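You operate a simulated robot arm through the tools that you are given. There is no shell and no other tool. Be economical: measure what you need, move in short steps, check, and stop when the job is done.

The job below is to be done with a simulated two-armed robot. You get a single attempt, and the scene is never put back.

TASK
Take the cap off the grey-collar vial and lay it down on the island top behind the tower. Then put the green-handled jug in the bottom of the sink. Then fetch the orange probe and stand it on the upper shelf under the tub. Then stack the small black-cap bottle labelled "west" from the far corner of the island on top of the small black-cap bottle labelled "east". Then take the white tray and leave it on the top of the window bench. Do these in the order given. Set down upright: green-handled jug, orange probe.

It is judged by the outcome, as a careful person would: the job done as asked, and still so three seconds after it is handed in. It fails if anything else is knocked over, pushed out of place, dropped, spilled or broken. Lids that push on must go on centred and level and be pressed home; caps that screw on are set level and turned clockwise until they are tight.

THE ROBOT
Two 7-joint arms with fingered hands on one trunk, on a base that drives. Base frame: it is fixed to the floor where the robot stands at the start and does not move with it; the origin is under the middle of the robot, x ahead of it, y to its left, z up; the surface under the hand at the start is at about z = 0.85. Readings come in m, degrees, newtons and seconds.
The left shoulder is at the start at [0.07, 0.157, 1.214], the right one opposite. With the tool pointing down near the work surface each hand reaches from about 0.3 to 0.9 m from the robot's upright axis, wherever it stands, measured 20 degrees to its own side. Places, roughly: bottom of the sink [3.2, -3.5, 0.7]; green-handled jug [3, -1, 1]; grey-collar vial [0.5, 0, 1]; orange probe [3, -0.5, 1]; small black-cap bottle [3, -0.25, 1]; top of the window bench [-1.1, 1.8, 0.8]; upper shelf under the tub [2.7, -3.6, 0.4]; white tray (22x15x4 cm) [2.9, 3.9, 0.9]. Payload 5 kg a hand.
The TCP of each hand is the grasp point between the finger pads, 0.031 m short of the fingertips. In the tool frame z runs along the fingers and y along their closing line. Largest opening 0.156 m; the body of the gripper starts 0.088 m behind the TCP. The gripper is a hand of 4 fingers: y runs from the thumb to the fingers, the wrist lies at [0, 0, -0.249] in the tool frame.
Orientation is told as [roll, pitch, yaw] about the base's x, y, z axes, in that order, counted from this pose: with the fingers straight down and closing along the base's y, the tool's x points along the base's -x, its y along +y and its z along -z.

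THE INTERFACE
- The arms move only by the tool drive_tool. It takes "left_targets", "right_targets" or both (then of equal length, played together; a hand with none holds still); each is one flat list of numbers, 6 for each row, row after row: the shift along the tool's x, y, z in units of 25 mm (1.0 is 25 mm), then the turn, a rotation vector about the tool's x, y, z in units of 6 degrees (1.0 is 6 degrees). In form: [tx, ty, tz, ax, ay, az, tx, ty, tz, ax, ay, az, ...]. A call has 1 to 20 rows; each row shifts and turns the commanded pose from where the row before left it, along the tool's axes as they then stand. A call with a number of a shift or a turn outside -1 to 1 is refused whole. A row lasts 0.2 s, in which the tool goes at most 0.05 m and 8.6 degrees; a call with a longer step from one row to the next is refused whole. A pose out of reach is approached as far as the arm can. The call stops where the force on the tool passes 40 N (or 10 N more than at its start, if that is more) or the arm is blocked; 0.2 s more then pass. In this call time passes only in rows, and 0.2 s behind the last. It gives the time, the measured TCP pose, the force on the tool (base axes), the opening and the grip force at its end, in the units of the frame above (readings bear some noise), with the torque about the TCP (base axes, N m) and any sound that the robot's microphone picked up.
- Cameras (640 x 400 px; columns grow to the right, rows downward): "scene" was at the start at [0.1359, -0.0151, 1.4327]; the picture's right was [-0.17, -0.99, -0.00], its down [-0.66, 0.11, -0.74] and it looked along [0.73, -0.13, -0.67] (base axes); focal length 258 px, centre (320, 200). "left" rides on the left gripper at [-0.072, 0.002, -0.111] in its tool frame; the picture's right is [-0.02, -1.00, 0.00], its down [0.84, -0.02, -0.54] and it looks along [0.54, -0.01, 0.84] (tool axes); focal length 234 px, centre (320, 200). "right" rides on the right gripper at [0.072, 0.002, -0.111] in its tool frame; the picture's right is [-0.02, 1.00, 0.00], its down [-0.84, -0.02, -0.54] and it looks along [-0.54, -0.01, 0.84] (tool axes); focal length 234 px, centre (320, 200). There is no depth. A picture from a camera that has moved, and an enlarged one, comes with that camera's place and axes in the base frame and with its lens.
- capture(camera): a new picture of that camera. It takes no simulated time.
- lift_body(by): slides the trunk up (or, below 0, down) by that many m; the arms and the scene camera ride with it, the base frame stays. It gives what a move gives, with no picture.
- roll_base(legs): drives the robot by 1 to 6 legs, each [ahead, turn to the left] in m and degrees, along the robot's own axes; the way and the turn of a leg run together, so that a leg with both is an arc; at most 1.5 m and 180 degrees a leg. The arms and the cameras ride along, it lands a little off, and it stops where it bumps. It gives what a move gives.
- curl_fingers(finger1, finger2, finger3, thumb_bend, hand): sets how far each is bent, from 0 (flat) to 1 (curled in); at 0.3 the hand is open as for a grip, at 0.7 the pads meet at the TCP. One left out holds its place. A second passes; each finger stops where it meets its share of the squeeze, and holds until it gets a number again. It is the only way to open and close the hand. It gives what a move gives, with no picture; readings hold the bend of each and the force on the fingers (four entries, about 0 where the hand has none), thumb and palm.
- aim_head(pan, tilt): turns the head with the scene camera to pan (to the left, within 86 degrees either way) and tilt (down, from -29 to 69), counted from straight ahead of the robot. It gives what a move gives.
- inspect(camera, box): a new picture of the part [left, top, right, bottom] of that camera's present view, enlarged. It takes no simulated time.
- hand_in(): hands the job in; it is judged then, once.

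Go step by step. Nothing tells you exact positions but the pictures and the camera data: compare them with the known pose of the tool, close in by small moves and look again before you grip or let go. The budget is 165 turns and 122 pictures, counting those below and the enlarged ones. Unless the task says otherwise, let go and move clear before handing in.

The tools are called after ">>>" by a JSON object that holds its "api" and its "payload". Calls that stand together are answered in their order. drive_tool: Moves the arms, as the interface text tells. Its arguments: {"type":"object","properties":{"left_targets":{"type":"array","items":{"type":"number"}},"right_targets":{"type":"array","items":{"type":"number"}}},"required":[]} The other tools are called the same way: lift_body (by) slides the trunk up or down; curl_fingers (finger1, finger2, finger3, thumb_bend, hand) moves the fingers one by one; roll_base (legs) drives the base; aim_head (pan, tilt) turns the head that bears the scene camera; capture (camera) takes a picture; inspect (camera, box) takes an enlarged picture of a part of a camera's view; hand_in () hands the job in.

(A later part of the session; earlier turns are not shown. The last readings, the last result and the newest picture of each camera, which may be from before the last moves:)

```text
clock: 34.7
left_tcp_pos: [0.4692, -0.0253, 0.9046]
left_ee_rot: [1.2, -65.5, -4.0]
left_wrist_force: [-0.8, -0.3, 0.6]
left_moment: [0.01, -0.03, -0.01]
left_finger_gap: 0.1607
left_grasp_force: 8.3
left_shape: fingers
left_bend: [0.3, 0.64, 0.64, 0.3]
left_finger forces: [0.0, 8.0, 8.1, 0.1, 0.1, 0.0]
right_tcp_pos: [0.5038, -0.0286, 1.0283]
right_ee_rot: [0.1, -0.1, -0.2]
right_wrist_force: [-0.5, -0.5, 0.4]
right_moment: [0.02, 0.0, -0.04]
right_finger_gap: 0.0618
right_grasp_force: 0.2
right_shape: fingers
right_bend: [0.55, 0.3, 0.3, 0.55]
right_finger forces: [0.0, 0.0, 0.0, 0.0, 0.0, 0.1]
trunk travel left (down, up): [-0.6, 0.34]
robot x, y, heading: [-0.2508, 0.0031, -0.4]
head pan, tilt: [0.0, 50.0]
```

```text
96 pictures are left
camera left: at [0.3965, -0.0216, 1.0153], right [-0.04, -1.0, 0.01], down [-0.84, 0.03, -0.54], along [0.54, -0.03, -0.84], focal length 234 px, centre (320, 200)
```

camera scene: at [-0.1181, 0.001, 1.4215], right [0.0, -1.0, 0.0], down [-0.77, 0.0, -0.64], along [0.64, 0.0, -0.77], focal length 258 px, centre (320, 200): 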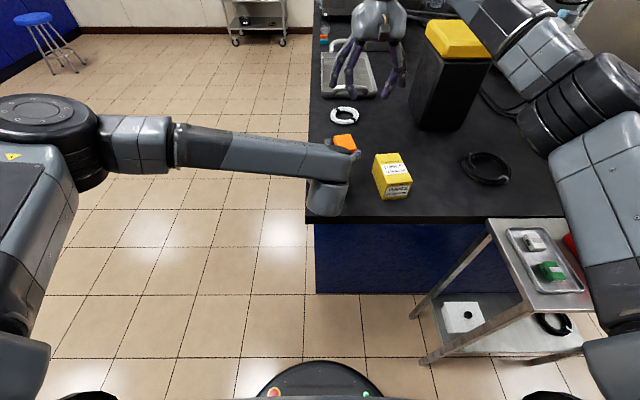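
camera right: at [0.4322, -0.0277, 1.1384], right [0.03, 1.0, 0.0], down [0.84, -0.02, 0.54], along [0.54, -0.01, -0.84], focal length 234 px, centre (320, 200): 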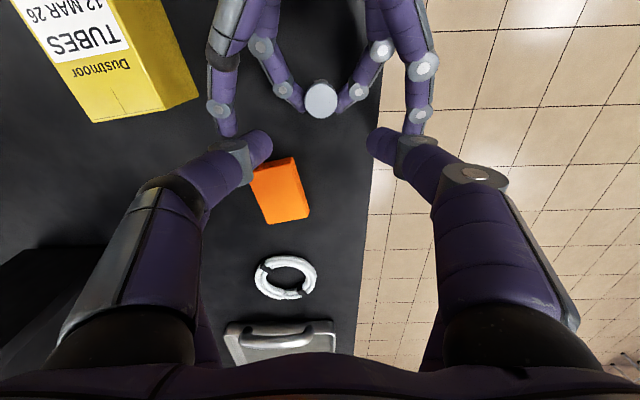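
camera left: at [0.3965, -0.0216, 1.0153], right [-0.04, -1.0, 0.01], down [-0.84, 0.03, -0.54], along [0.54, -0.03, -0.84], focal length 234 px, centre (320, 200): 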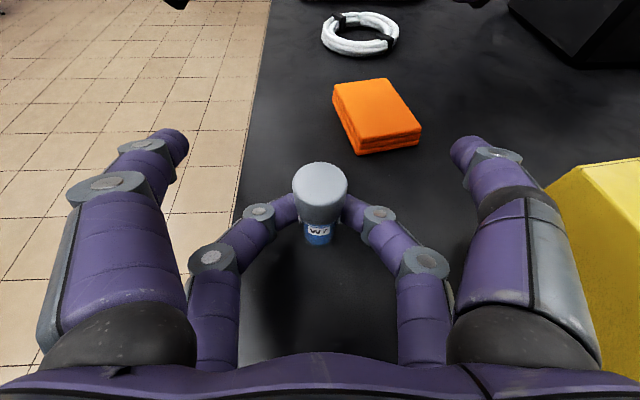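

The cap is centred laterally at x about 0.470. I narrow the far right pair too, then descend in a corrected line.

>>> {"api": "curl_fingers", "payload": {"hand": "right", "finger2": 0.55, "finger3": 0.55}}

>>> {"api": "drive_tool", "payload": {"right_targets": [0.17, 0, 0.5, 0, 0, 0, 0.17, 0, 0.5, 0, 0, 0, 0, 0, 1, 0, 0, 0, 0, 0, 1, 0, 0, 0]}}

>>> {"api": "capture", "payload": {"camera": "right"}}

>>> {"api": "capture", "payload": {"camera": "left"}}

```text
clock: 35.7
left_tcp_pos: [0.467, -0.0244, 0.9043]
left_ee_rot: [1.1, -65.6, -4.0]
left_wrist_force: [-0.3, -0.1, 0.6]
left_moment: [0.03, 0.03, 0.01]
left_finger_gap: 0.1606
left_grasp_force: 8.5
left_shape: fingers
left_bend: [0.3, 0.64, 0.64, 0.3]
left_finger forces: [0.1, 8.1, 8.1, 0.0, 0.1, 0.0]
right_tcp_pos: [0.5033, -0.0267, 1.0288]
right_ee_rot: [0.0, 0.0, -0.1]
right_wrist_force: [0.1, 0.0, -0.1]
right_moment: [-0.01, 0.02, -0.03]
right_finger_gap: 0.0615
right_grasp_force: 0.0
right_shape: fingers
right_bend: [0.55, 0.55, 0.55, 0.55]
right_finger forces: [0.0, 0.0, 0.0, 0.0, 0.0, 0.0]
trunk travel left (down, up): [-0.6, 0.34]
robot x, y, heading: [-0.2498, 0.0006, -0.1]
head pan, tilt: [0.0, 50.0]
```

```text
clock: 36.7
left_tcp_pos: [0.4679, -0.025, 0.904]
left_ee_rot: [1.2, -65.5, -3.9]
left_wrist_force: [-0.3, 0.0, 0.0]
left_moment: [0.02, -0.02, 0.02]
left_finger_gap: 0.1608
left_grasp_force: 8.2
left_shape: fingers
left_bend: [0.3, 0.64, 0.64, 0.3]
left_finger forces: [0.0, 8.0, 8.0, 0.0, 0.0, 0.1]
right_tcp_pos: [0.4954, -0.0266, 0.9519]
right_ee_rot: [0.0, 0.0, -0.2]
right_wrist_force: [0.2, 0.4, 0.3]
right_moment: [0.02, -0.01, -0.02]
right_finger_gap: 0.0616
right_grasp_force: 0.2
right_shape: fingers
right_bend: [0.55, 0.55, 0.55, 0.55]
right_finger forces: [0.0, 0.1, 0.0, 0.1, 0.0, 0.0]
trunk travel left (down, up): [-0.6, 0.34]
robot x, y, heading: [-0.2463, 0.0022, -0.3]
head pan, tilt: [0.0, 50.0]
```

```text
95 pictures are left
camera right: at [0.4233, -0.0269, 1.0636], right [0.03, 1.0, 0.0], down [0.84, -0.02, 0.54], along [0.54, -0.01, -0.84], focal length 234 px, centre (320, 200)
```

right: 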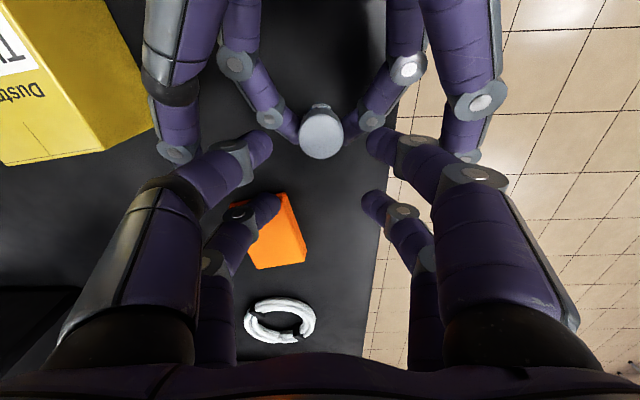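

```text
94 pictures are left
camera left: at [0.3963, -0.0212, 1.0153], right [-0.04, -1.0, 0.01], down [-0.84, 0.03, -0.54], along [0.54, -0.03, -0.84], focal length 234 px, centre (320, 200)
```

left: 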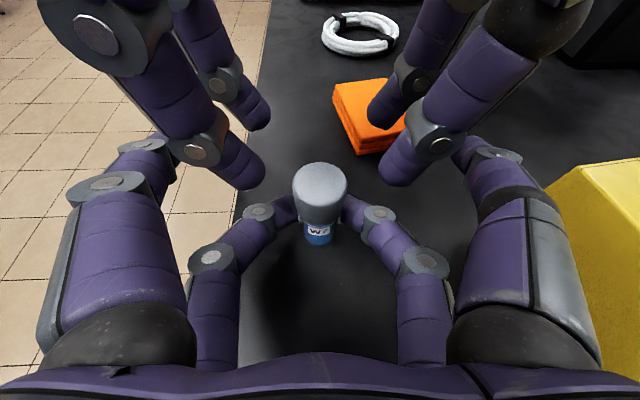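

Well aligned. Down 24 mm more and pinch the cap.

>>> {"api": "drive_tool", "payload": {"right_targets": [0, 0, 0.95, 0, 0, 0]}}

>>> {"api": "curl_fingers", "payload": {"hand": "right", "finger1": 0.72, "thumb_bend": 0.72}}

>>> {"api": "capture", "payload": {"camera": "right"}}

>>> {"api": "capture", "payload": {"camera": "left"}}

```text
clock: 37.1
left_tcp_pos: [0.4676, -0.0256, 0.9045]
left_ee_rot: [1.1, -65.6, -3.9]
left_wrist_force: [0.3, 0.0, -2.3]
left_moment: [-0.07, 0.0, 0.01]
left_finger_gap: 0.1608
left_grasp_force: 8.4
left_shape: fingers
left_bend: [0.3, 0.64, 0.64, 0.3]
left_finger forces: [0.0, 8.3, 8.3, 0.1, 0.0, 0.0]
right_tcp_pos: [0.4972, -0.0267, 0.9292]
right_ee_rot: [0.0, 0.0, -0.3]
right_wrist_force: [1.7, -0.1, 2.5]
right_moment: [0.14, 0.07, -0.01]
right_finger_gap: 0.0615
right_grasp_force: 0.0
right_shape: fingers
right_bend: [0.55, 0.55, 0.55, 0.55]
right_finger forces: [0.0, 0.0, 0.0, 0.0, 0.0, 0.0]
trunk travel left (down, up): [-0.6, 0.34]
robot x, y, heading: [-0.2469, 0.002, -0.2]
head pan, tilt: [0.0, 50.0]
```

```text
clock: 38.1
left_tcp_pos: [0.4677, -0.0258, 0.9048]
left_ee_rot: [1.1, -65.5, -3.9]
left_wrist_force: [0.1, 1.4, 0.1]
left_moment: [0.01, -0.03, 0.0]
left_finger_gap: 0.1608
left_grasp_force: 8.2
left_shape: fingers
left_bend: [0.3, 0.64, 0.64, 0.3]
left_finger forces: [0.0, 8.4, 7.7, 0.0, 0.0, 0.0]
right_tcp_pos: [0.4961, -0.0275, 0.9296]
right_ee_rot: [-0.1, -0.1, -0.2]
right_wrist_force: [0.2, 0.2, -0.6]
right_moment: [0.0, 0.02, -0.02]
right_finger_gap: 0.0272
right_grasp_force: 9.8
right_shape: fingers
right_bend: [0.62, 0.55, 0.55, 0.68]
right_finger forces: [8.7, 0.0, 0.1, 0.0, 9.8, 0.0]
trunk travel left (down, up): [-0.6, 0.34]
robot x, y, heading: [-0.2472, 0.0005, -0.2]
head pan, tilt: [0.0, 50.0]
heard: snap
```

```text
93 pictures are left
camera right: at [0.4243, -0.0266, 1.0397], right [0.03, 1.0, 0.0], down [0.84, -0.02, 0.54], along [0.54, -0.01, -0.84], focal length 234 px, centre (320, 200)
```

right: 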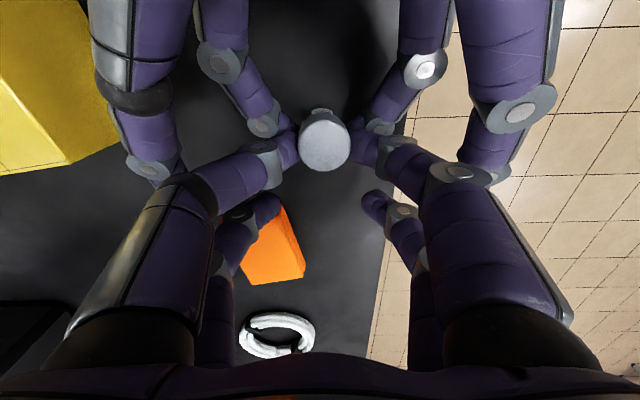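

```text
92 pictures are left
camera left: at [0.396, -0.021, 1.0156], right [-0.04, -1.0, 0.01], down [-0.84, 0.03, -0.54], along [0.54, -0.03, -0.84], focal length 234 px, centre (320, 200)
```

left: 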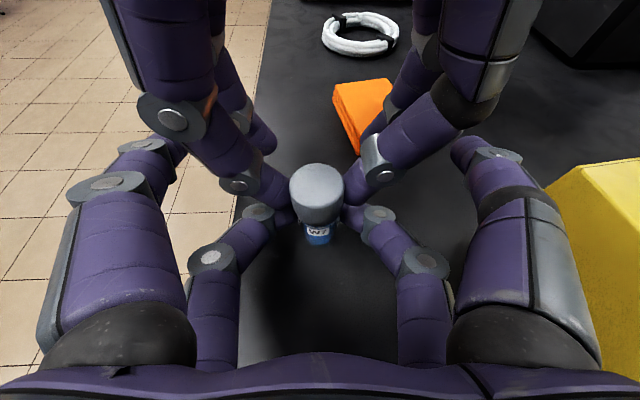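

I heard a snap: the cap is a push-on and seems to have let go. I lift the right hand slowly.

>>> {"api": "drive_tool", "payload": {"right_targets": [0, 0, -0.4, 0, 0, 0, 0, 0, -0.4, 0, 0, 0, 0, 0, -0.5, 0, 0, 0, 0, 0, -0.5, 0, 0, 0]}}

>>> {"api": "capture", "payload": {"camera": "left"}}

```text
clock: 39.1
left_tcp_pos: [0.4668, -0.0254, 0.9041]
left_ee_rot: [1.0, -65.5, -3.9]
left_wrist_force: [-0.1, -0.4, 0.1]
left_moment: [0.02, 0.01, 0.01]
left_finger_gap: 0.1607
left_grasp_force: 7.6
left_shape: fingers
left_bend: [0.3, 0.64, 0.64, 0.3]
left_finger forces: [0.1, 8.0, 8.1, 0.0, 0.1, 0.0]
right_tcp_pos: [0.4962, -0.0272, 0.9765]
right_ee_rot: [0.0, 0.0, -0.2]
right_wrist_force: [-0.6, 0.2, 0.8]
right_moment: [0.03, 0.0, 0.0]
right_finger_gap: 0.0273
right_grasp_force: 9.4
right_shape: fingers
right_bend: [0.62, 0.55, 0.55, 0.68]
right_finger forces: [9.1, 0.0, 0.0, 0.0, 9.6, 0.0]
trunk travel left (down, up): [-0.6, 0.34]
robot x, y, heading: [-0.2515, -0.0001, -0.1]
head pan, tilt: [0.0, 50.0]
```

```text
91 pictures are left
camera left: at [0.3958, -0.021, 1.0156], right [-0.04, -1.0, 0.01], down [-0.84, 0.03, -0.54], along [0.54, -0.03, -0.84], focal length 234 px, centre (320, 200)
```

left: 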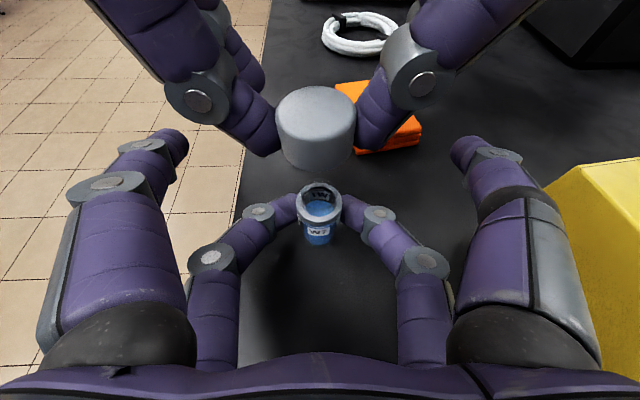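

The cap is off and the open vial stands level. I raise the cap further, then release the vial and back the left hand off.

>>> {"api": "drive_tool", "payload": {"right_targets": [0, 0, -1, 0, 0, 0, 0, 0, -1, 0, 0, 0, 0, 0, -1, 0, 0, 0, 0, 0, -1, 0, 0, 0, 0, 0, -1, 0, 0, 0]}}

>>> {"api": "curl_fingers", "payload": {"hand": "left", "finger2": 0.55, "finger3": 0.55}}

>>> {"api": "drive_tool", "payload": {"left_targets": [0, 0, -0.5, 0, 0, 0, 0, 0, -1, 0, 0, 0, 0, 0, -1, 0, 0, 0, 0, 0, -1, 0, 0, 0, 0, 0, -1, 0, 0, 0, -0.5, 0, -1, 0, 0, 0, -1, 0, -1, 0, 0, 0, -1, 0, -1, 0, 0, 0, -1, 0, -1, 0, 0, 0, -1, 0, -1, 0, 0, 0]}}

>>> {"api": "aim_head", "payload": {"pan": 0, "tilt": 35}}

>>> {"api": "capture", "payload": {"camera": "scene"}}

```text
clock: 40.3
left_tcp_pos: [0.4673, -0.0253, 0.905]
left_ee_rot: [1.2, -65.5, -3.9]
left_wrist_force: [0.1, 0.6, -0.3]
left_moment: [0.06, 0.0, 0.02]
left_finger_gap: 0.1607
left_grasp_force: 7.7
left_shape: fingers
left_bend: [0.3, 0.64, 0.64, 0.3]
left_finger forces: [0.0, 8.1, 8.1, 0.0, 0.1, 0.0]
right_tcp_pos: [0.4964, -0.0298, 1.1]
right_ee_rot: [0.0, 0.0, -0.2]
right_wrist_force: [-0.7, 0.4, -0.4]
right_moment: [-0.01, -0.02, 0.01]
right_finger_gap: 0.0274
right_grasp_force: 9.4
right_shape: fingers
right_bend: [0.62, 0.55, 0.55, 0.68]
right_finger forces: [9.1, 0.1, 0.0, 0.0, 9.5, 0.0]
trunk travel left (down, up): [-0.6, 0.34]
robot x, y, heading: [-0.2484, 0.0032, -0.4]
head pan, tilt: [0.0, 50.0]
```

```text
clock: 41.3
left_tcp_pos: [0.4675, -0.0267, 0.9043]
left_ee_rot: [1.2, -65.4, -4.0]
left_wrist_force: [0.1, 0.1, 0.0]
left_moment: [-0.02, 0.0, 0.0]
left_finger_gap: 0.1609
left_grasp_force: 0.1
left_shape: fingers
left_bend: [0.3, 0.55, 0.55, 0.3]
left_finger forces: [0.1, 0.0, 0.0, 0.0, 0.0, 0.1]
right_tcp_pos: [0.4956, -0.0286, 1.0995]
right_ee_rot: [0.1, 0.0, -0.2]
right_wrist_force: [-1.4, -0.1, -0.2]
right_moment: [0.01, 0.01, 0.02]
right_finger_gap: 0.0269
right_grasp_force: 9.3
right_shape: fingers
right_bend: [0.62, 0.55, 0.55, 0.68]
right_finger forces: [9.1, 0.0, 0.0, 0.0, 9.5, 0.1]
trunk travel left (down, up): [-0.6, 0.34]
robot x, y, heading: [-0.2492, -0.0005, -0.1]
head pan, tilt: [0.0, 50.0]
```

```text
clock: 43.5
left_tcp_pos: [0.2966, -0.0179, 1.105]
left_ee_rot: [1.2, -65.5, -4.0]
left_wrist_force: [-0.3, 0.0, -0.1]
left_moment: [-0.01, 0.01, 0.0]
left_finger_gap: 0.1607
left_grasp_force: 0.0
left_shape: fingers
left_bend: [0.3, 0.55, 0.55, 0.3]
left_finger forces: [0.0, 0.0, 0.0, 0.0, 0.1, 0.0]
right_tcp_pos: [0.4951, -0.0282, 1.0995]
right_ee_rot: [0.0, 0.0, -0.2]
right_wrist_force: [0.2, -0.7, -0.3]
right_moment: [0.01, 0.01, 0.04]
right_finger_gap: 0.0273
right_grasp_force: 9.0
right_shape: fingers
right_bend: [0.62, 0.55, 0.55, 0.68]
right_finger forces: [9.1, 0.0, 0.0, 0.1, 9.4, 0.1]
trunk travel left (down, up): [-0.6, 0.34]
robot x, y, heading: [-0.2488, 0.0019, -0.0]
head pan, tilt: [0.0, 50.0]
```

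```text
clock: 44.3
left_tcp_pos: [0.2969, -0.0164, 1.1033]
left_ee_rot: [1.0, -65.5, -3.9]
left_wrist_force: [-0.6, 1.0, 0.5]
left_moment: [-0.01, 0.0, 0.03]
left_finger_gap: 0.1605
left_grasp_force: 0.1
left_shape: fingers
left_bend: [0.3, 0.55, 0.55, 0.3]
left_finger forces: [0.0, 0.1, 0.0, 0.0, 0.1, 0.0]
right_tcp_pos: [0.4969, -0.0281, 1.0996]
right_ee_rot: [0.0, 0.0, -0.2]
right_wrist_force: [-0.1, 0.2, -0.5]
right_moment: [0.0, 0.02, 0.03]
right_finger_gap: 0.0269
right_grasp_force: 9.1
right_shape: fingers
right_bend: [0.62, 0.55, 0.55, 0.68]
right_finger forces: [9.0, 0.0, 0.1, 0.0, 9.4, 0.0]
trunk travel left (down, up): [-0.6, 0.34]
robot x, y, heading: [-0.251, 0.0009, 0.2]
head pan, tilt: [0.0, 35.0]
```

```text
90 pictures are left
camera scene: at [-0.1074, -0.0006, 1.4432], right [0.0, -1.0, 0.0], down [-0.57, 0.0, -0.82], along [0.82, 0.0, -0.57], focal length 258 px, centre (320, 200)
```

scene: 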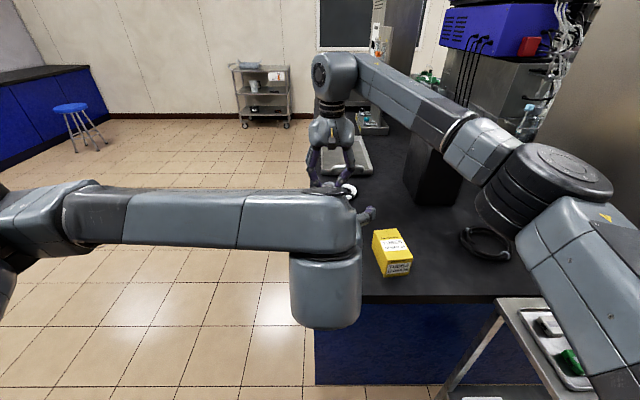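

Vial released. I bring both arms back to compact poses: left hand turned down again and to its side, right hand slightly back.

>>> {"api": "drive_tool", "payload": {"left_targets": [0, 0.8, 0, 0, 1, 0, 0, 0.8, 0, 0, 1, 0, 0, 0.8, 0, 0, 1, 0, 0, 0.8, 0, 0, 1, 0, 0, 0.8, 0, 0, 1, 0, 0, 0.8, 0, 0, 1, 0, 0, 0.8, 0, 0, 1, 0, 0, 0.8, 0, 0, 1, 0, 0, 0.8, 0, 0, 1, 0, 0, 0.8, 0, 0, 1, 0, 0, 0.8, 0, 0, 0.9, 0.6]}}

>>> {"api": "curl_fingers", "payload": {"hand": "left", "finger2": 0.3, "finger3": 0.3}}

>>> {"api": "capture", "payload": {"camera": "scene"}}

>>> {"api": "capture", "payload": {"camera": "right"}}

```text
clock: 46.7
left_tcp_pos: [0.311, 0.2003, 1.1047]
left_ee_rot: [0.6, -0.1, -6.6]
left_wrist_force: [0.4, -0.7, 0.2]
left_moment: [-0.01, -0.04, -0.03]
left_finger_gap: 0.1608
left_grasp_force: 0.0
left_shape: fingers
left_bend: [0.3, 0.55, 0.55, 0.3]
left_finger forces: [0.1, 0.0, 0.1, 0.0, 0.0, 0.0]
right_tcp_pos: [0.4971, -0.0277, 1.0992]
right_ee_rot: [0.0, 0.0, -0.3]
right_wrist_force: [-0.1, -0.2, -1.0]
right_moment: [0.01, -0.02, 0.0]
right_finger_gap: 0.0271
right_grasp_force: 9.2
right_shape: fingers
right_bend: [0.62, 0.55, 0.55, 0.68]
right_finger forces: [9.0, 0.0, 0.1, 0.1, 9.4, 0.0]
trunk travel left (down, up): [-0.6, 0.34]
robot x, y, heading: [-0.2466, -0.0016, -0.2]
head pan, tilt: [0.0, 35.0]
```

```text
clock: 47.7
left_tcp_pos: [0.3094, 0.2001, 1.1051]
left_ee_rot: [0.7, -0.1, -6.6]
left_wrist_force: [0.4, -0.4, 0.4]
left_moment: [-0.01, 0.0, 0.01]
left_finger_gap: 0.1608
left_grasp_force: 0.1
left_shape: fingers
left_bend: [0.3, 0.3, 0.3, 0.3]
left_finger forces: [0.0, 0.0, 0.1, 0.0, 0.0, 0.0]
right_tcp_pos: [0.4973, -0.0281, 1.1004]
right_ee_rot: [0.0, 0.0, -0.2]
right_wrist_force: [-0.4, 1.2, 0.4]
right_moment: [-0.04, -0.02, 0.0]
right_finger_gap: 0.0273
right_grasp_force: 9.1
right_shape: fingers
right_bend: [0.62, 0.55, 0.55, 0.68]
right_finger forces: [9.0, 0.1, 0.1, 0.0, 9.4, 0.0]
trunk travel left (down, up): [-0.6, 0.34]
robot x, y, heading: [-0.2473, -0.0016, -0.2]
head pan, tilt: [0.0, 35.0]
```

```text
89 pictures are left
camera scene: at [-0.1074, -0.0004, 1.4433], right [0.0, -1.0, 0.0], down [-0.57, 0.0, -0.82], along [0.82, 0.0, -0.57], focal length 258 px, centre (320, 200)
```

scene: 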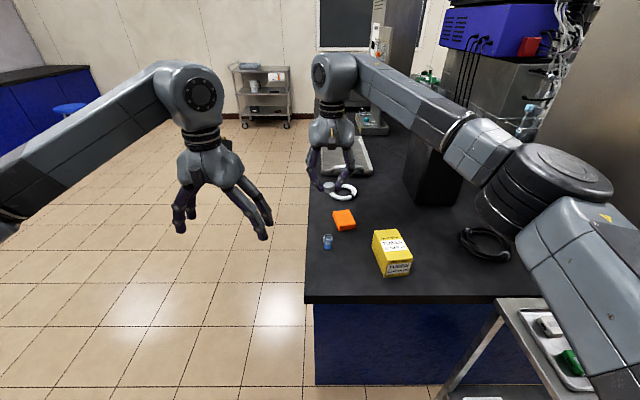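

```text
88 pictures are left
camera right: at [0.4245, -0.0281, 1.21], right [0.03, 1.0, 0.0], down [0.84, -0.02, 0.54], along [0.54, -0.02, -0.84], focal length 234 px, centre (320, 200)
```

right: 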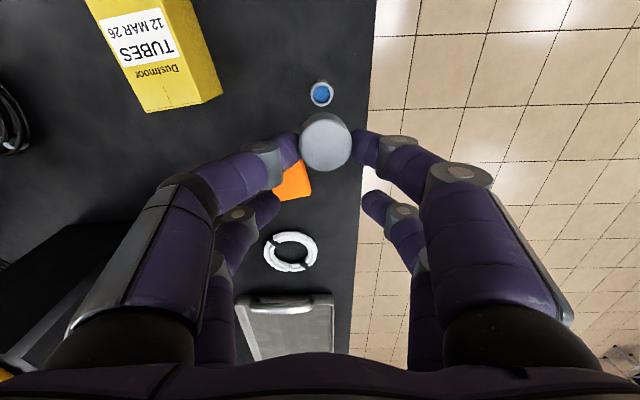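

The vial stands upright at its place, cap held firmly. Now I drive round into the left aisle and look at the tower from there.

>>> {"api": "roll_base", "payload": {"legs": [[0, 90], [0.7, 0], [0, -90], [1.3, 0]]}}

>>> {"api": "aim_head", "payload": {"pan": -45, "tilt": 25}}

>>> {"api": "capture", "payload": {"camera": "scene"}}

```text
clock: 65.4
left_tcp_pos: [1.6283, 0.9185, 1.1045]
left_ee_rot: [0.6, -0.1, -5.7]
left_wrist_force: [-0.9, 0.3, 0.6]
left_moment: [0.0, 0.01, -0.01]
left_finger_gap: 0.1607
left_grasp_force: 0.0
left_shape: fingers
left_bend: [0.3, 0.3, 0.3, 0.3]
left_finger forces: [0.1, 0.0, 0.1, 0.0, 0.0, 0.0]
right_tcp_pos: [1.818, 0.6923, 1.0983]
right_ee_rot: [-0.1, 0.0, 0.8]
right_wrist_force: [0.4, 0.0, -0.3]
right_moment: [0.0, -0.01, -0.04]
right_finger_gap: 0.0269
right_grasp_force: 8.3
right_shape: fingers
right_bend: [0.62, 0.55, 0.55, 0.68]
right_finger forces: [8.8, 0.0, 0.0, 0.0, 9.1, 0.0]
trunk travel left (down, up): [-0.6, 0.34]
robot x, y, heading: [1.0701, 0.7086, 0.7]
head pan, tilt: [0.0, 35.0]
```

```text
clock: 66.5
left_tcp_pos: [1.6286, 0.9179, 1.1055]
left_ee_rot: [0.6, -0.1, -5.7]
left_wrist_force: [0.3, -0.4, -0.6]
left_moment: [0.0, 0.0, -0.01]
left_finger_gap: 0.1609
left_grasp_force: 0.1
left_shape: fingers
left_bend: [0.3, 0.3, 0.3, 0.3]
left_finger forces: [0.0, 0.1, 0.0, 0.0, 0.1, 0.0]
right_tcp_pos: [1.8187, 0.6924, 1.0998]
right_ee_rot: [0.0, 0.0, 0.8]
right_wrist_force: [-0.2, -0.8, 0.8]
right_moment: [-0.01, 0.0, -0.01]
right_finger_gap: 0.0268
right_grasp_force: 9.3
right_shape: fingers
right_bend: [0.62, 0.55, 0.55, 0.68]
right_finger forces: [8.9, 0.0, 0.0, 0.0, 9.1, 0.0]
trunk travel left (down, up): [-0.6, 0.34]
robot x, y, heading: [1.0737, 0.7133, 0.8]
head pan, tilt: [-45.0, 25.0]
```

```text
87 pictures are left
camera scene: at [1.1928, 0.6465, 1.459], right [-0.7, -0.72, 0.0], down [-0.3, 0.29, -0.91], along [0.65, -0.63, -0.42], focal length 258 px, centre (320, 200)
```

scene: 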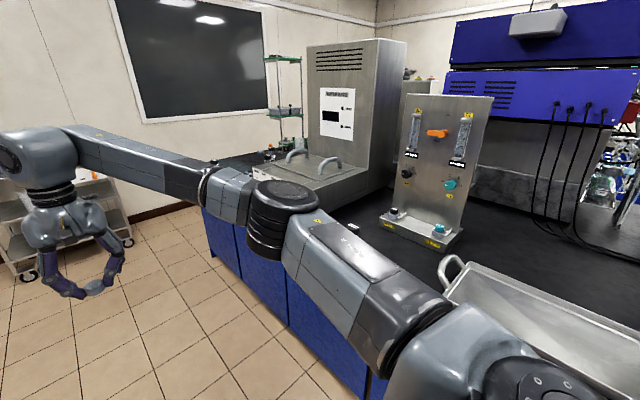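

I see the flow-meter panel stand and a taller cabinet machine; I'll zoom in to decide which is "the tower".

>>> {"api": "inspect", "payload": {"camera": "scene", "box": [360, 70, 520, 270]}}

>>> {"api": "inspect", "payload": {"camera": "scene", "box": [230, 20, 450, 210]}}

```text
2.00 times, centred on (440, 170) of scene
camera zoom: at [1.1928, 0.6465, 1.459], right [-0.7, -0.72, 0.0], down [-0.3, 0.29, -0.91], along [0.65, -0.63, -0.42], focal length 517 px, centre (80, 260)
```

zoom: 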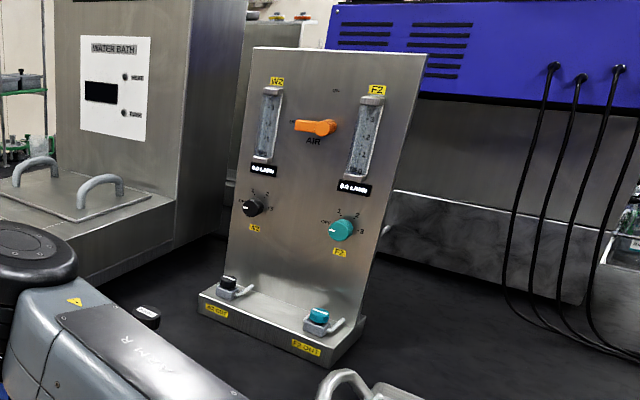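

```text
2.11 times, centred on (340, 115) of scene
camera zoom: at [1.1928, 0.6465, 1.459], right [-0.7, -0.72, 0.0], down [-0.3, 0.29, -0.91], along [0.65, -0.63, -0.42], focal length 544 px, centre (278, 379)
```

zoom: 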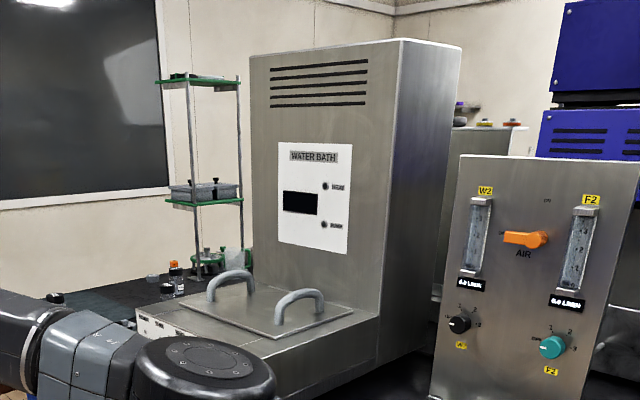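

The panel stand faces the aisle, the water bath stands next to it, and there is a green-shelved stand at the far end. Before deciding which is "the tower", I'll drive on and view the far end.

>>> {"api": "roll_base", "payload": {"legs": [[1.3, 0]]}}

>>> {"api": "aim_head", "payload": {"pan": -60, "tilt": 22}}

>>> {"api": "capture", "payload": {"camera": "scene"}}

```text
clock: 73.1
left_tcp_pos: [2.9408, 0.918, 1.1058]
left_ee_rot: [0.6, 0.0, -6.4]
left_wrist_force: [-1.0, 0.4, -0.3]
left_moment: [-0.02, 0.0, -0.02]
left_finger_gap: 0.1611
left_grasp_force: 0.0
left_shape: fingers
left_bend: [0.3, 0.3, 0.3, 0.3]
left_finger forces: [0.0, 0.1, 0.1, 0.0, 0.0, 0.1]
right_tcp_pos: [3.1303, 0.6908, 1.0998]
right_ee_rot: [0.0, 0.0, -0.1]
right_wrist_force: [0.6, 0.4, -0.1]
right_moment: [-0.02, -0.01, -0.03]
right_finger_gap: 0.0269
right_grasp_force: 9.1
right_shape: fingers
right_bend: [0.62, 0.55, 0.55, 0.68]
right_finger forces: [8.8, 0.0, 0.0, 0.0, 9.1, 0.0]
trunk travel left (down, up): [-0.6, 0.34]
robot x, y, heading: [2.3835, 0.7154, 0.0]
head pan, tilt: [-45.0, 25.0]
```

```text
clock: 73.9
left_tcp_pos: [2.9409, 0.9175, 1.1051]
left_ee_rot: [0.7, -0.1, -6.3]
left_wrist_force: [0.4, 0.0, 0.2]
left_moment: [0.01, -0.01, -0.01]
left_finger_gap: 0.1607
left_grasp_force: 0.0
left_shape: fingers
left_bend: [0.3, 0.3, 0.3, 0.3]
left_finger forces: [0.0, 0.1, 0.1, 0.0, 0.0, 0.0]
right_tcp_pos: [3.1291, 0.6902, 1.0996]
right_ee_rot: [0.0, 0.0, -0.1]
right_wrist_force: [0.7, -0.3, 0.5]
right_moment: [-0.02, 0.02, 0.02]
right_finger_gap: 0.0271
right_grasp_force: 9.6
right_shape: fingers
right_bend: [0.62, 0.55, 0.55, 0.68]
right_finger forces: [8.8, 0.0, 0.0, 0.2, 9.1, 0.1]
trunk travel left (down, up): [-0.6, 0.34]
robot x, y, heading: [2.3819, 0.7197, -0.1]
head pan, tilt: [-60.0, 22.0]
```

```text
84 pictures are left
camera scene: at [2.4841, 0.6371, 1.4639], right [-0.87, -0.5, 0.0], down [-0.19, 0.32, -0.93], along [0.46, -0.8, -0.37], focal length 258 px, centre (320, 200)
```

scene: 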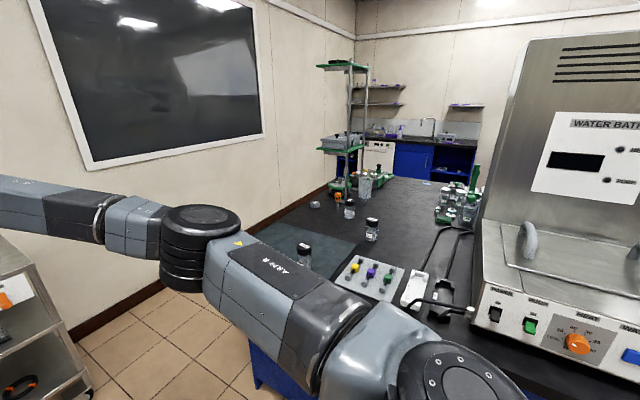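

The far end shows a green two-tier tower with glassware about it. Zooming in.

>>> {"api": "inspect", "payload": {"camera": "scene", "box": [280, 50, 500, 190]}}

>>> {"api": "inspect", "payload": {"camera": "scene", "box": [270, 170, 500, 310]}}

```text
2.86 times, centred on (390, 120) of scene
camera zoom: at [2.4841, 0.6371, 1.4639], right [-0.87, -0.5, 0.0], down [-0.19, 0.32, -0.93], along [0.46, -0.8, -0.37], focal length 738 px, centre (120, 429)
```

zoom: 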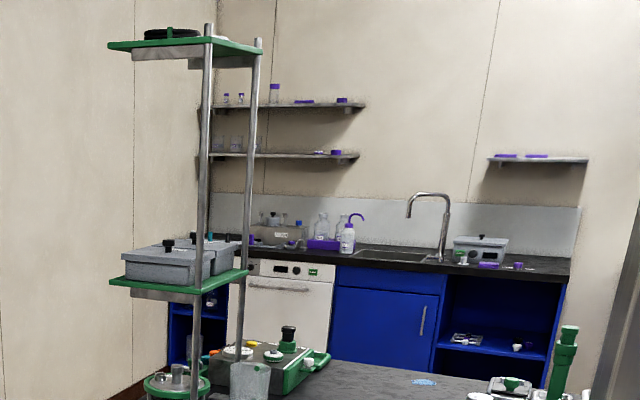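

```text
2.78 times, centred on (385, 240) of scene
camera zoom: at [2.4841, 0.6371, 1.4639], right [-0.87, -0.5, 0.0], down [-0.19, 0.32, -0.93], along [0.46, -0.8, -0.37], focal length 719 px, centre (139, 89)
```

zoom: 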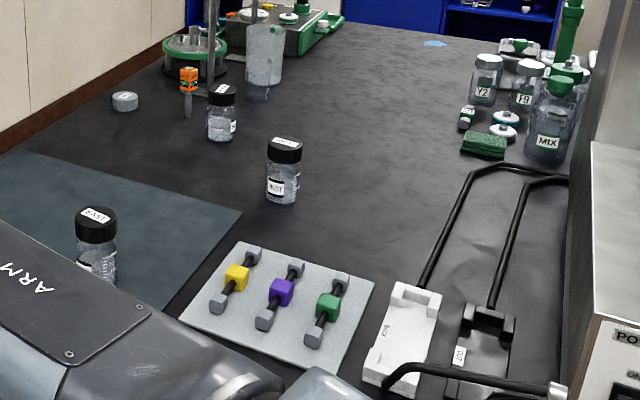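

The orange probe, three black-cap bottles and the green stand are here. I turn towards them for a closer look.

>>> {"api": "roll_base", "payload": {"legs": [[0.35, 0], [0, -65]]}}

>>> {"api": "aim_head", "payload": {"pan": 10, "tilt": 22}}

>>> {"api": "capture", "payload": {"camera": "scene"}}

```text
clock: 79.0
left_tcp_pos: [3.1446, 0.2882, 1.1046]
left_ee_rot: [0.6, -0.1, -72.5]
left_wrist_force: [-0.5, 0.4, -0.7]
left_moment: [0.02, -0.01, 0.02]
left_finger_gap: 0.1607
left_grasp_force: 0.0
left_shape: fingers
left_bend: [0.3, 0.3, 0.3, 0.3]
left_finger forces: [0.0, 0.0, 0.1, 0.0, 0.0, 0.0]
right_tcp_pos: [3.0122, 0.0238, 1.0996]
right_ee_rot: [0.1, 0.1, -66.3]
right_wrist_force: [-0.2, -0.3, -0.7]
right_moment: [0.0, 0.01, 0.0]
right_finger_gap: 0.0268
right_grasp_force: 9.1
right_shape: fingers
right_bend: [0.62, 0.55, 0.55, 0.68]
right_finger forces: [8.9, 0.0, 0.0, 0.0, 9.0, 0.0]
trunk travel left (down, up): [-0.6, 0.34]
robot x, y, heading: [2.7345, 0.7157, -66.2]
head pan, tilt: [-60.0, 22.0]
```

```text
clock: 80.4
left_tcp_pos: [3.1441, 0.2884, 1.1044]
left_ee_rot: [0.6, -0.1, -72.7]
left_wrist_force: [-0.2, 0.1, -0.1]
left_moment: [0.0, 0.01, -0.02]
left_finger_gap: 0.1606
left_grasp_force: 0.1
left_shape: fingers
left_bend: [0.3, 0.3, 0.3, 0.3]
left_finger forces: [0.1, 0.1, 0.1, 0.0, 0.0, 0.1]
right_tcp_pos: [3.0115, 0.0238, 1.1003]
right_ee_rot: [0.0, 0.1, -66.3]
right_wrist_force: [0.0, 1.4, -0.4]
right_moment: [-0.01, 0.0, 0.01]
right_finger_gap: 0.0269
right_grasp_force: 9.5
right_shape: fingers
right_bend: [0.62, 0.55, 0.55, 0.68]
right_finger forces: [8.9, 0.0, 0.0, 0.0, 9.0, 0.0]
trunk travel left (down, up): [-0.6, 0.34]
robot x, y, heading: [2.7362, 0.7187, -66.3]
head pan, tilt: [10.0, 22.0]
```

```text
81 pictures are left
camera scene: at [2.8119, 0.5934, 1.4639], right [-0.83, -0.55, 0.0], down [-0.21, 0.31, -0.93], along [0.51, -0.77, -0.37], focal length 258 px, centre (320, 200)
```

scene: 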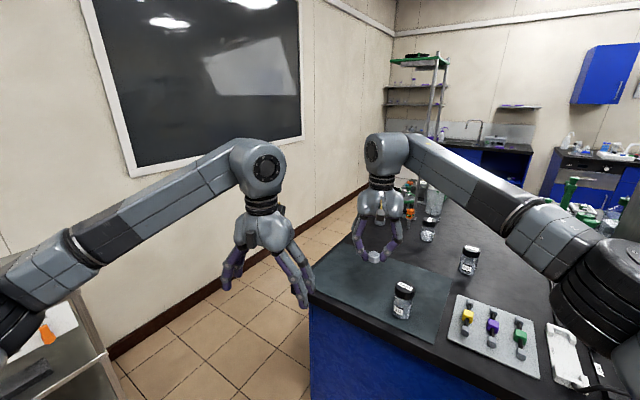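

The right arm blocks the view; I shift the right hand to its side.

>>> {"api": "drive_tool", "payload": {"right_targets": [0.3, -1, -0.2, 0, 0, 0, 0.3, -1, -0.2, 0, 0, 0, 0.3, -1, -0.2, 0, 0, 0, 0.3, -1, -0.2, 0, 0, 0, 0.3, -1, -0.2, 0, 0, 0, 0.3, -1, -0.2, 0, 0, 0, 0.3, -1, -0.2, 0, 0, 0, 0.3, -1, -0.2, 0, 0, 0, 0.3, -1, -0.2, 0, 0, 0, 0.3, -1, -0.2, 0, 0, 0, 0.3, -1, -0.2, 0, 0, 0, 0.3, -1, -0.2, 0, 0, 0]}}

>>> {"api": "inspect", "payload": {"camera": "scene", "box": [330, 30, 570, 190]}}

>>> {"api": "inspect", "payload": {"camera": "scene", "box": [330, 160, 570, 320]}}

```text
clock: 83.0
left_tcp_pos: [3.1433, 0.2882, 1.1053]
left_ee_rot: [0.7, -0.1, -72.6]
left_wrist_force: [0.3, 0.6, -0.2]
left_moment: [0.04, 0.0, 0.01]
left_finger_gap: 0.1608
left_grasp_force: 0.1
left_shape: fingers
left_bend: [0.3, 0.3, 0.3, 0.3]
left_finger forces: [0.1, 0.1, 0.1, 0.0, 0.0, 0.0]
right_tcp_pos: [2.7002, -0.0149, 1.1589]
right_ee_rot: [0.0, 0.0, -66.4]
right_wrist_force: [0.1, -0.7, 0.6]
right_moment: [0.03, -0.02, -0.03]
right_finger_gap: 0.0268
right_grasp_force: 9.3
right_shape: fingers
right_bend: [0.62, 0.55, 0.55, 0.68]
right_finger forces: [8.9, 0.0, 0.0, 0.1, 9.0, 0.0]
trunk travel left (down, up): [-0.6, 0.34]
robot x, y, heading: [2.7423, 0.7219, -66.4]
head pan, tilt: [10.0, 22.0]
```

```text
2.50 times, centred on (450, 110) of scene
camera zoom: at [2.8102, 0.5935, 1.464], right [-0.83, -0.56, 0.0], down [-0.21, 0.31, -0.93], along [0.52, -0.77, -0.37], focal length 646 px, centre (-5, 425)
```

zoom: 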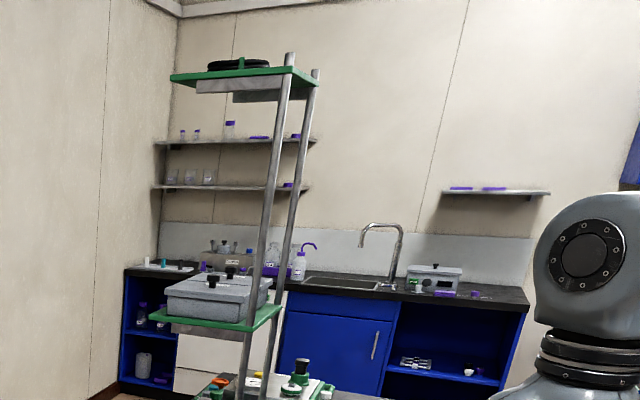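

```text
2.50 times, centred on (450, 240) of scene
camera zoom: at [2.8102, 0.5935, 1.464], right [-0.83, -0.56, 0.0], down [-0.21, 0.31, -0.93], along [0.52, -0.77, -0.37], focal length 646 px, centre (-5, 100)
```

zoom: 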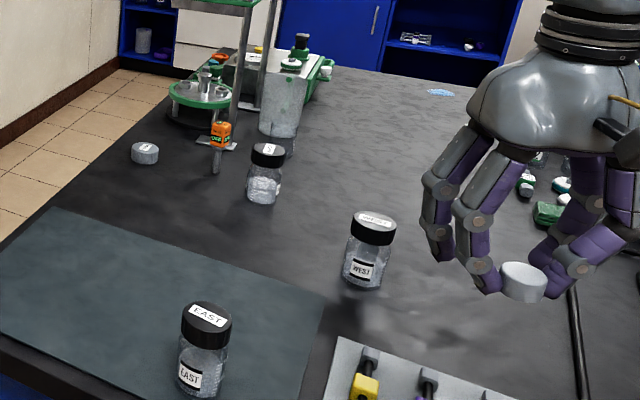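

West, east and a third bottle, the probe and a lidded-disc are visible. I look further right along the island for other tower-like things.

>>> {"api": "aim_head", "payload": {"pan": -28, "tilt": 8}}

>>> {"api": "capture", "payload": {"camera": "scene"}}

>>> {"api": "capture", "payload": {"camera": "left"}}

```text
clock: 84.1
left_tcp_pos: [3.1443, 0.2872, 1.1044]
left_ee_rot: [0.6, -0.1, -72.6]
left_wrist_force: [-0.3, 0.1, 0.5]
left_moment: [-0.04, -0.01, -0.03]
left_finger_gap: 0.1607
left_grasp_force: 0.1
left_shape: fingers
left_bend: [0.3, 0.3, 0.3, 0.3]
left_finger forces: [0.0, 0.1, 0.0, 0.0, 0.0, 0.1]
right_tcp_pos: [2.7011, -0.0153, 1.1583]
right_ee_rot: [0.0, 0.1, -66.3]
right_wrist_force: [0.2, 0.2, 0.7]
right_moment: [-0.02, 0.01, -0.02]
right_finger_gap: 0.0269
right_grasp_force: 9.2
right_shape: fingers
right_bend: [0.62, 0.55, 0.55, 0.68]
right_finger forces: [8.9, 0.0, 0.0, 0.0, 8.9, 0.0]
trunk travel left (down, up): [-0.6, 0.34]
robot x, y, heading: [2.736, 0.7181, -66.4]
head pan, tilt: [-28.0, 8.0]
```

```text
78 pictures are left
camera scene: at [2.7531, 0.5782, 1.4866], right [-1.0, 0.07, 0.0], down [0.01, 0.14, -0.99], along [-0.07, -0.99, -0.14], focal length 258 px, centre (320, 200)
```

scene: 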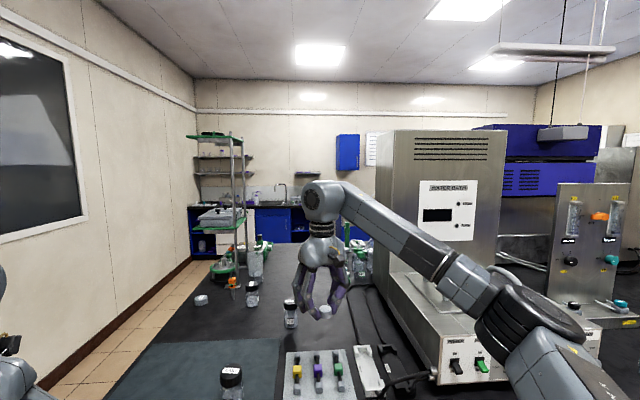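

```text
77 pictures are left
camera left: at [3.166, 0.2191, 1.2159], right [-0.95, -0.32, -0.01], down [-0.28, 0.79, 0.54], along [-0.17, 0.52, -0.84], focal length 234 px, centre (320, 200)
```

left: 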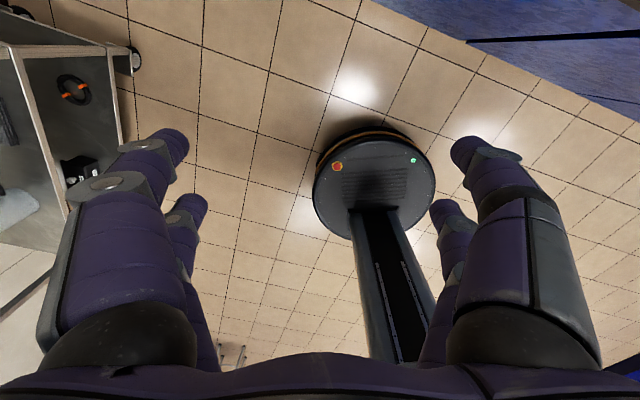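

>>> {"api": "inspect", "payload": {"camera": "scene", "box": [170, 120, 310, 320]}}

>>> {"api": "inspect", "payload": {"camera": "scene", "box": [470, 110, 640, 350]}}

```text
2.00 times, centred on (240, 220) of scene
camera zoom: at [2.7531, 0.5782, 1.4866], right [-1.0, 0.07, 0.0], down [0.01, 0.14, -0.99], along [-0.07, -0.99, -0.14], focal length 517 px, centre (480, 160)
```

zoom: 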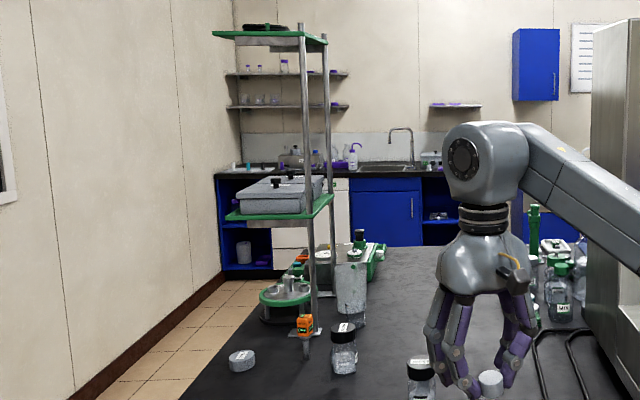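

```text
1.67 times, centred on (555, 230) of scene
camera zoom: at [2.7531, 0.5782, 1.4866], right [-1.0, 0.07, 0.0], down [0.01, 0.14, -0.99], along [-0.07, -0.99, -0.14], focal length 430 px, centre (-72, 150)
```

zoom: 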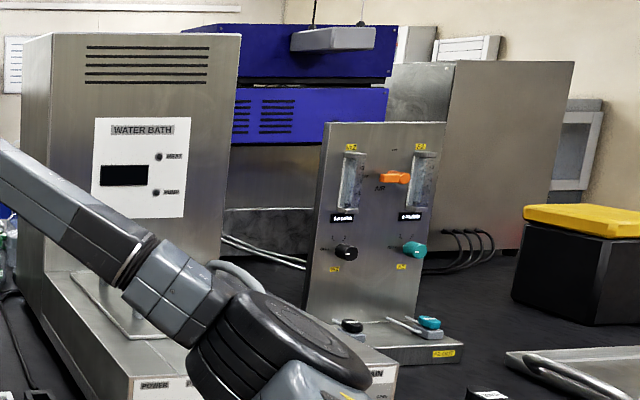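

Best reading: the tall upright flow-meter stand with the foot is "the tower" – it has a clear front and back, and free island top behind it. I drive back there and look behind it from the -x side.

>>> {"api": "roll_base", "payload": {"legs": [[0, 66], [-1.5, 0], [-0.3, 0], [0, -45]]}}

>>> {"api": "aim_head", "payload": {"pan": 0, "tilt": 28}}

>>> {"api": "capture", "payload": {"camera": "scene"}}

```text
clock: 98.2
left_tcp_pos: [1.478, 0.4304, 1.1045]
left_ee_rot: [0.6, -0.1, -49.9]
left_wrist_force: [-0.1, 0.0, -0.2]
left_moment: [0.01, 0.0, -0.03]
left_finger_gap: 0.1607
left_grasp_force: 0.0
left_shape: fingers
left_bend: [0.3, 0.3, 0.3, 0.3]
left_finger forces: [0.0, 0.0, 0.1, 0.0, 0.0, 0.0]
right_tcp_pos: [1.1858, -0.0203, 1.1593]
right_ee_rot: [0.0, -0.1, -43.5]
right_wrist_force: [-0.8, -0.4, 0.8]
right_moment: [0.01, 0.0, -0.01]
right_finger_gap: 0.027
right_grasp_force: 9.2
right_shape: fingers
right_bend: [0.62, 0.55, 0.55, 0.68]
right_finger forces: [9.4, 0.1, 0.0, 0.1, 9.1, 0.0]
trunk travel left (down, up): [-0.6, 0.34]
robot x, y, heading: [0.9351, 0.6704, -43.4]
head pan, tilt: [-28.0, 8.0]
```

```text
clock: 99.1
left_tcp_pos: [1.4778, 0.431, 1.1046]
left_ee_rot: [0.6, -0.1, -50.0]
left_wrist_force: [1.1, 0.9, -0.3]
left_moment: [0.01, -0.01, -0.02]
left_finger_gap: 0.1608
left_grasp_force: 0.0
left_shape: fingers
left_bend: [0.3, 0.3, 0.3, 0.3]
left_finger forces: [0.1, 0.1, 0.0, 0.1, 0.0, 0.1]
right_tcp_pos: [1.1853, -0.0208, 1.1599]
right_ee_rot: [0.0, 0.0, -43.6]
right_wrist_force: [1.0, -0.3, -0.1]
right_moment: [0.03, 0.0, 0.02]
right_finger_gap: 0.0269
right_grasp_force: 9.6
right_shape: fingers
right_bend: [0.62, 0.55, 0.55, 0.68]
right_finger forces: [9.4, 0.1, 0.1, 0.0, 9.1, 0.1]
trunk travel left (down, up): [-0.6, 0.34]
robot x, y, heading: [0.9312, 0.6685, -43.5]
head pan, tilt: [0.0, 28.0]
```

```text
74 pictures are left
camera scene: at [1.0407, 0.5702, 1.4543], right [-0.69, -0.72, 0.0], down [-0.34, 0.32, -0.88], along [0.64, -0.61, -0.47], focal length 258 px, centre (320, 200)
```

scene: 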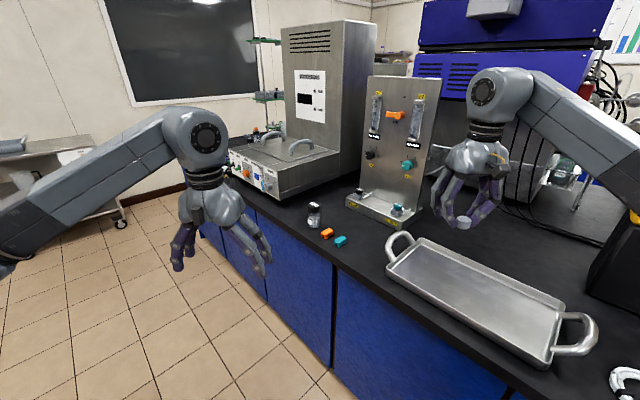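

I shift the right hand rightwards, so it passes the panel on its -x side, then drive closer.

>>> {"api": "drive_tool", "payload": {"right_targets": [0, -1, 0, 0, 0, 0, 0, -1, 0, 0, 0, 0, 0, -1, 0, 0, 0, 0, 0, -1, 0, 0, 0, 0, 0, -1, 0, 0, 0, 0, 0, -1, 0, 0, 0, 0, 0, -1, 0, 0, 0, 0, 0, -1, 0, 0, 0, 0]}}

>>> {"api": "roll_base", "payload": {"legs": [[0.38, 0]]}}

>>> {"api": "capture", "payload": {"camera": "scene"}}

>>> {"api": "capture", "payload": {"camera": "right"}}

```text
clock: 100.9
left_tcp_pos: [1.4775, 0.4304, 1.1054]
left_ee_rot: [0.7, -0.1, -49.9]
left_wrist_force: [0.1, -0.6, -1.0]
left_moment: [-0.01, -0.03, -0.02]
left_finger_gap: 0.1608
left_grasp_force: 0.1
left_shape: fingers
left_bend: [0.3, 0.3, 0.3, 0.3]
left_finger forces: [0.0, 0.0, 0.0, 0.1, 0.0, 0.0]
right_tcp_pos: [1.0471, -0.1674, 1.1585]
right_ee_rot: [0.0, 0.1, -43.5]
right_wrist_force: [-0.1, -0.3, 0.3]
right_moment: [0.0, -0.02, -0.01]
right_finger_gap: 0.0268
right_grasp_force: 9.4
right_shape: fingers
right_bend: [0.62, 0.55, 0.55, 0.68]
right_finger forces: [9.4, 0.0, 0.1, 0.0, 9.1, 0.0]
trunk travel left (down, up): [-0.6, 0.34]
robot x, y, heading: [0.9329, 0.6699, -43.4]
head pan, tilt: [0.0, 28.0]
```

```text
clock: 103.3
left_tcp_pos: [1.7573, 0.1681, 1.105]
left_ee_rot: [0.7, -0.1, -49.7]
left_wrist_force: [0.1, 1.1, 0.4]
left_moment: [0.0, 0.03, 0.0]
left_finger_gap: 0.1608
left_grasp_force: 0.1
left_shape: fingers
left_bend: [0.3, 0.3, 0.3, 0.3]
left_finger forces: [0.1, 0.0, 0.0, 0.0, 0.0, 0.1]
right_tcp_pos: [1.3289, -0.4299, 1.1607]
right_ee_rot: [0.0, 0.0, -43.4]
right_wrist_force: [0.7, -0.2, 0.5]
right_moment: [0.01, 0.0, 0.02]
right_finger_gap: 0.0268
right_grasp_force: 9.4
right_shape: fingers
right_bend: [0.62, 0.55, 0.55, 0.68]
right_finger forces: [9.6, 0.0, 0.0, 0.0, 9.1, 0.0]
trunk travel left (down, up): [-0.6, 0.34]
robot x, y, heading: [1.2148, 0.4033, -43.4]
head pan, tilt: [0.0, 28.0]
```

```text
73 pictures are left
camera scene: at [1.3193, 0.3071, 1.4543], right [-0.69, -0.73, 0.0], down [-0.34, 0.32, -0.88], along [0.64, -0.61, -0.47], focal length 258 px, centre (320, 200)
```

scene: 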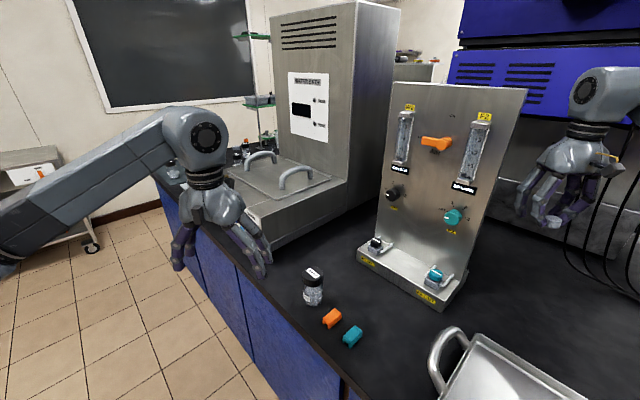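

```text
72 pictures are left
camera right: at [1.2783, -0.3808, 1.2704], right [0.7, 0.71, 0.0], down [0.6, -0.59, 0.55], along [0.39, -0.38, -0.84], focal length 234 px, centre (320, 200)
```

right: 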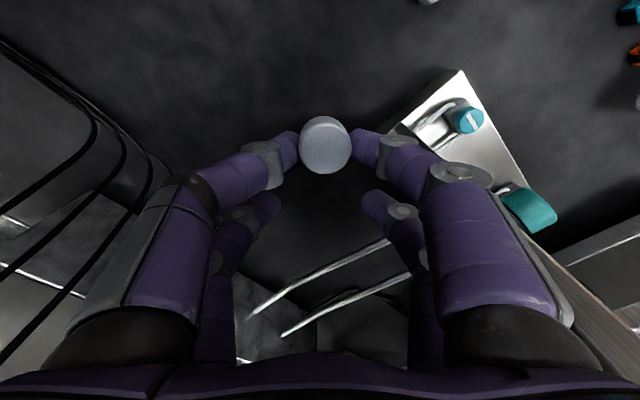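

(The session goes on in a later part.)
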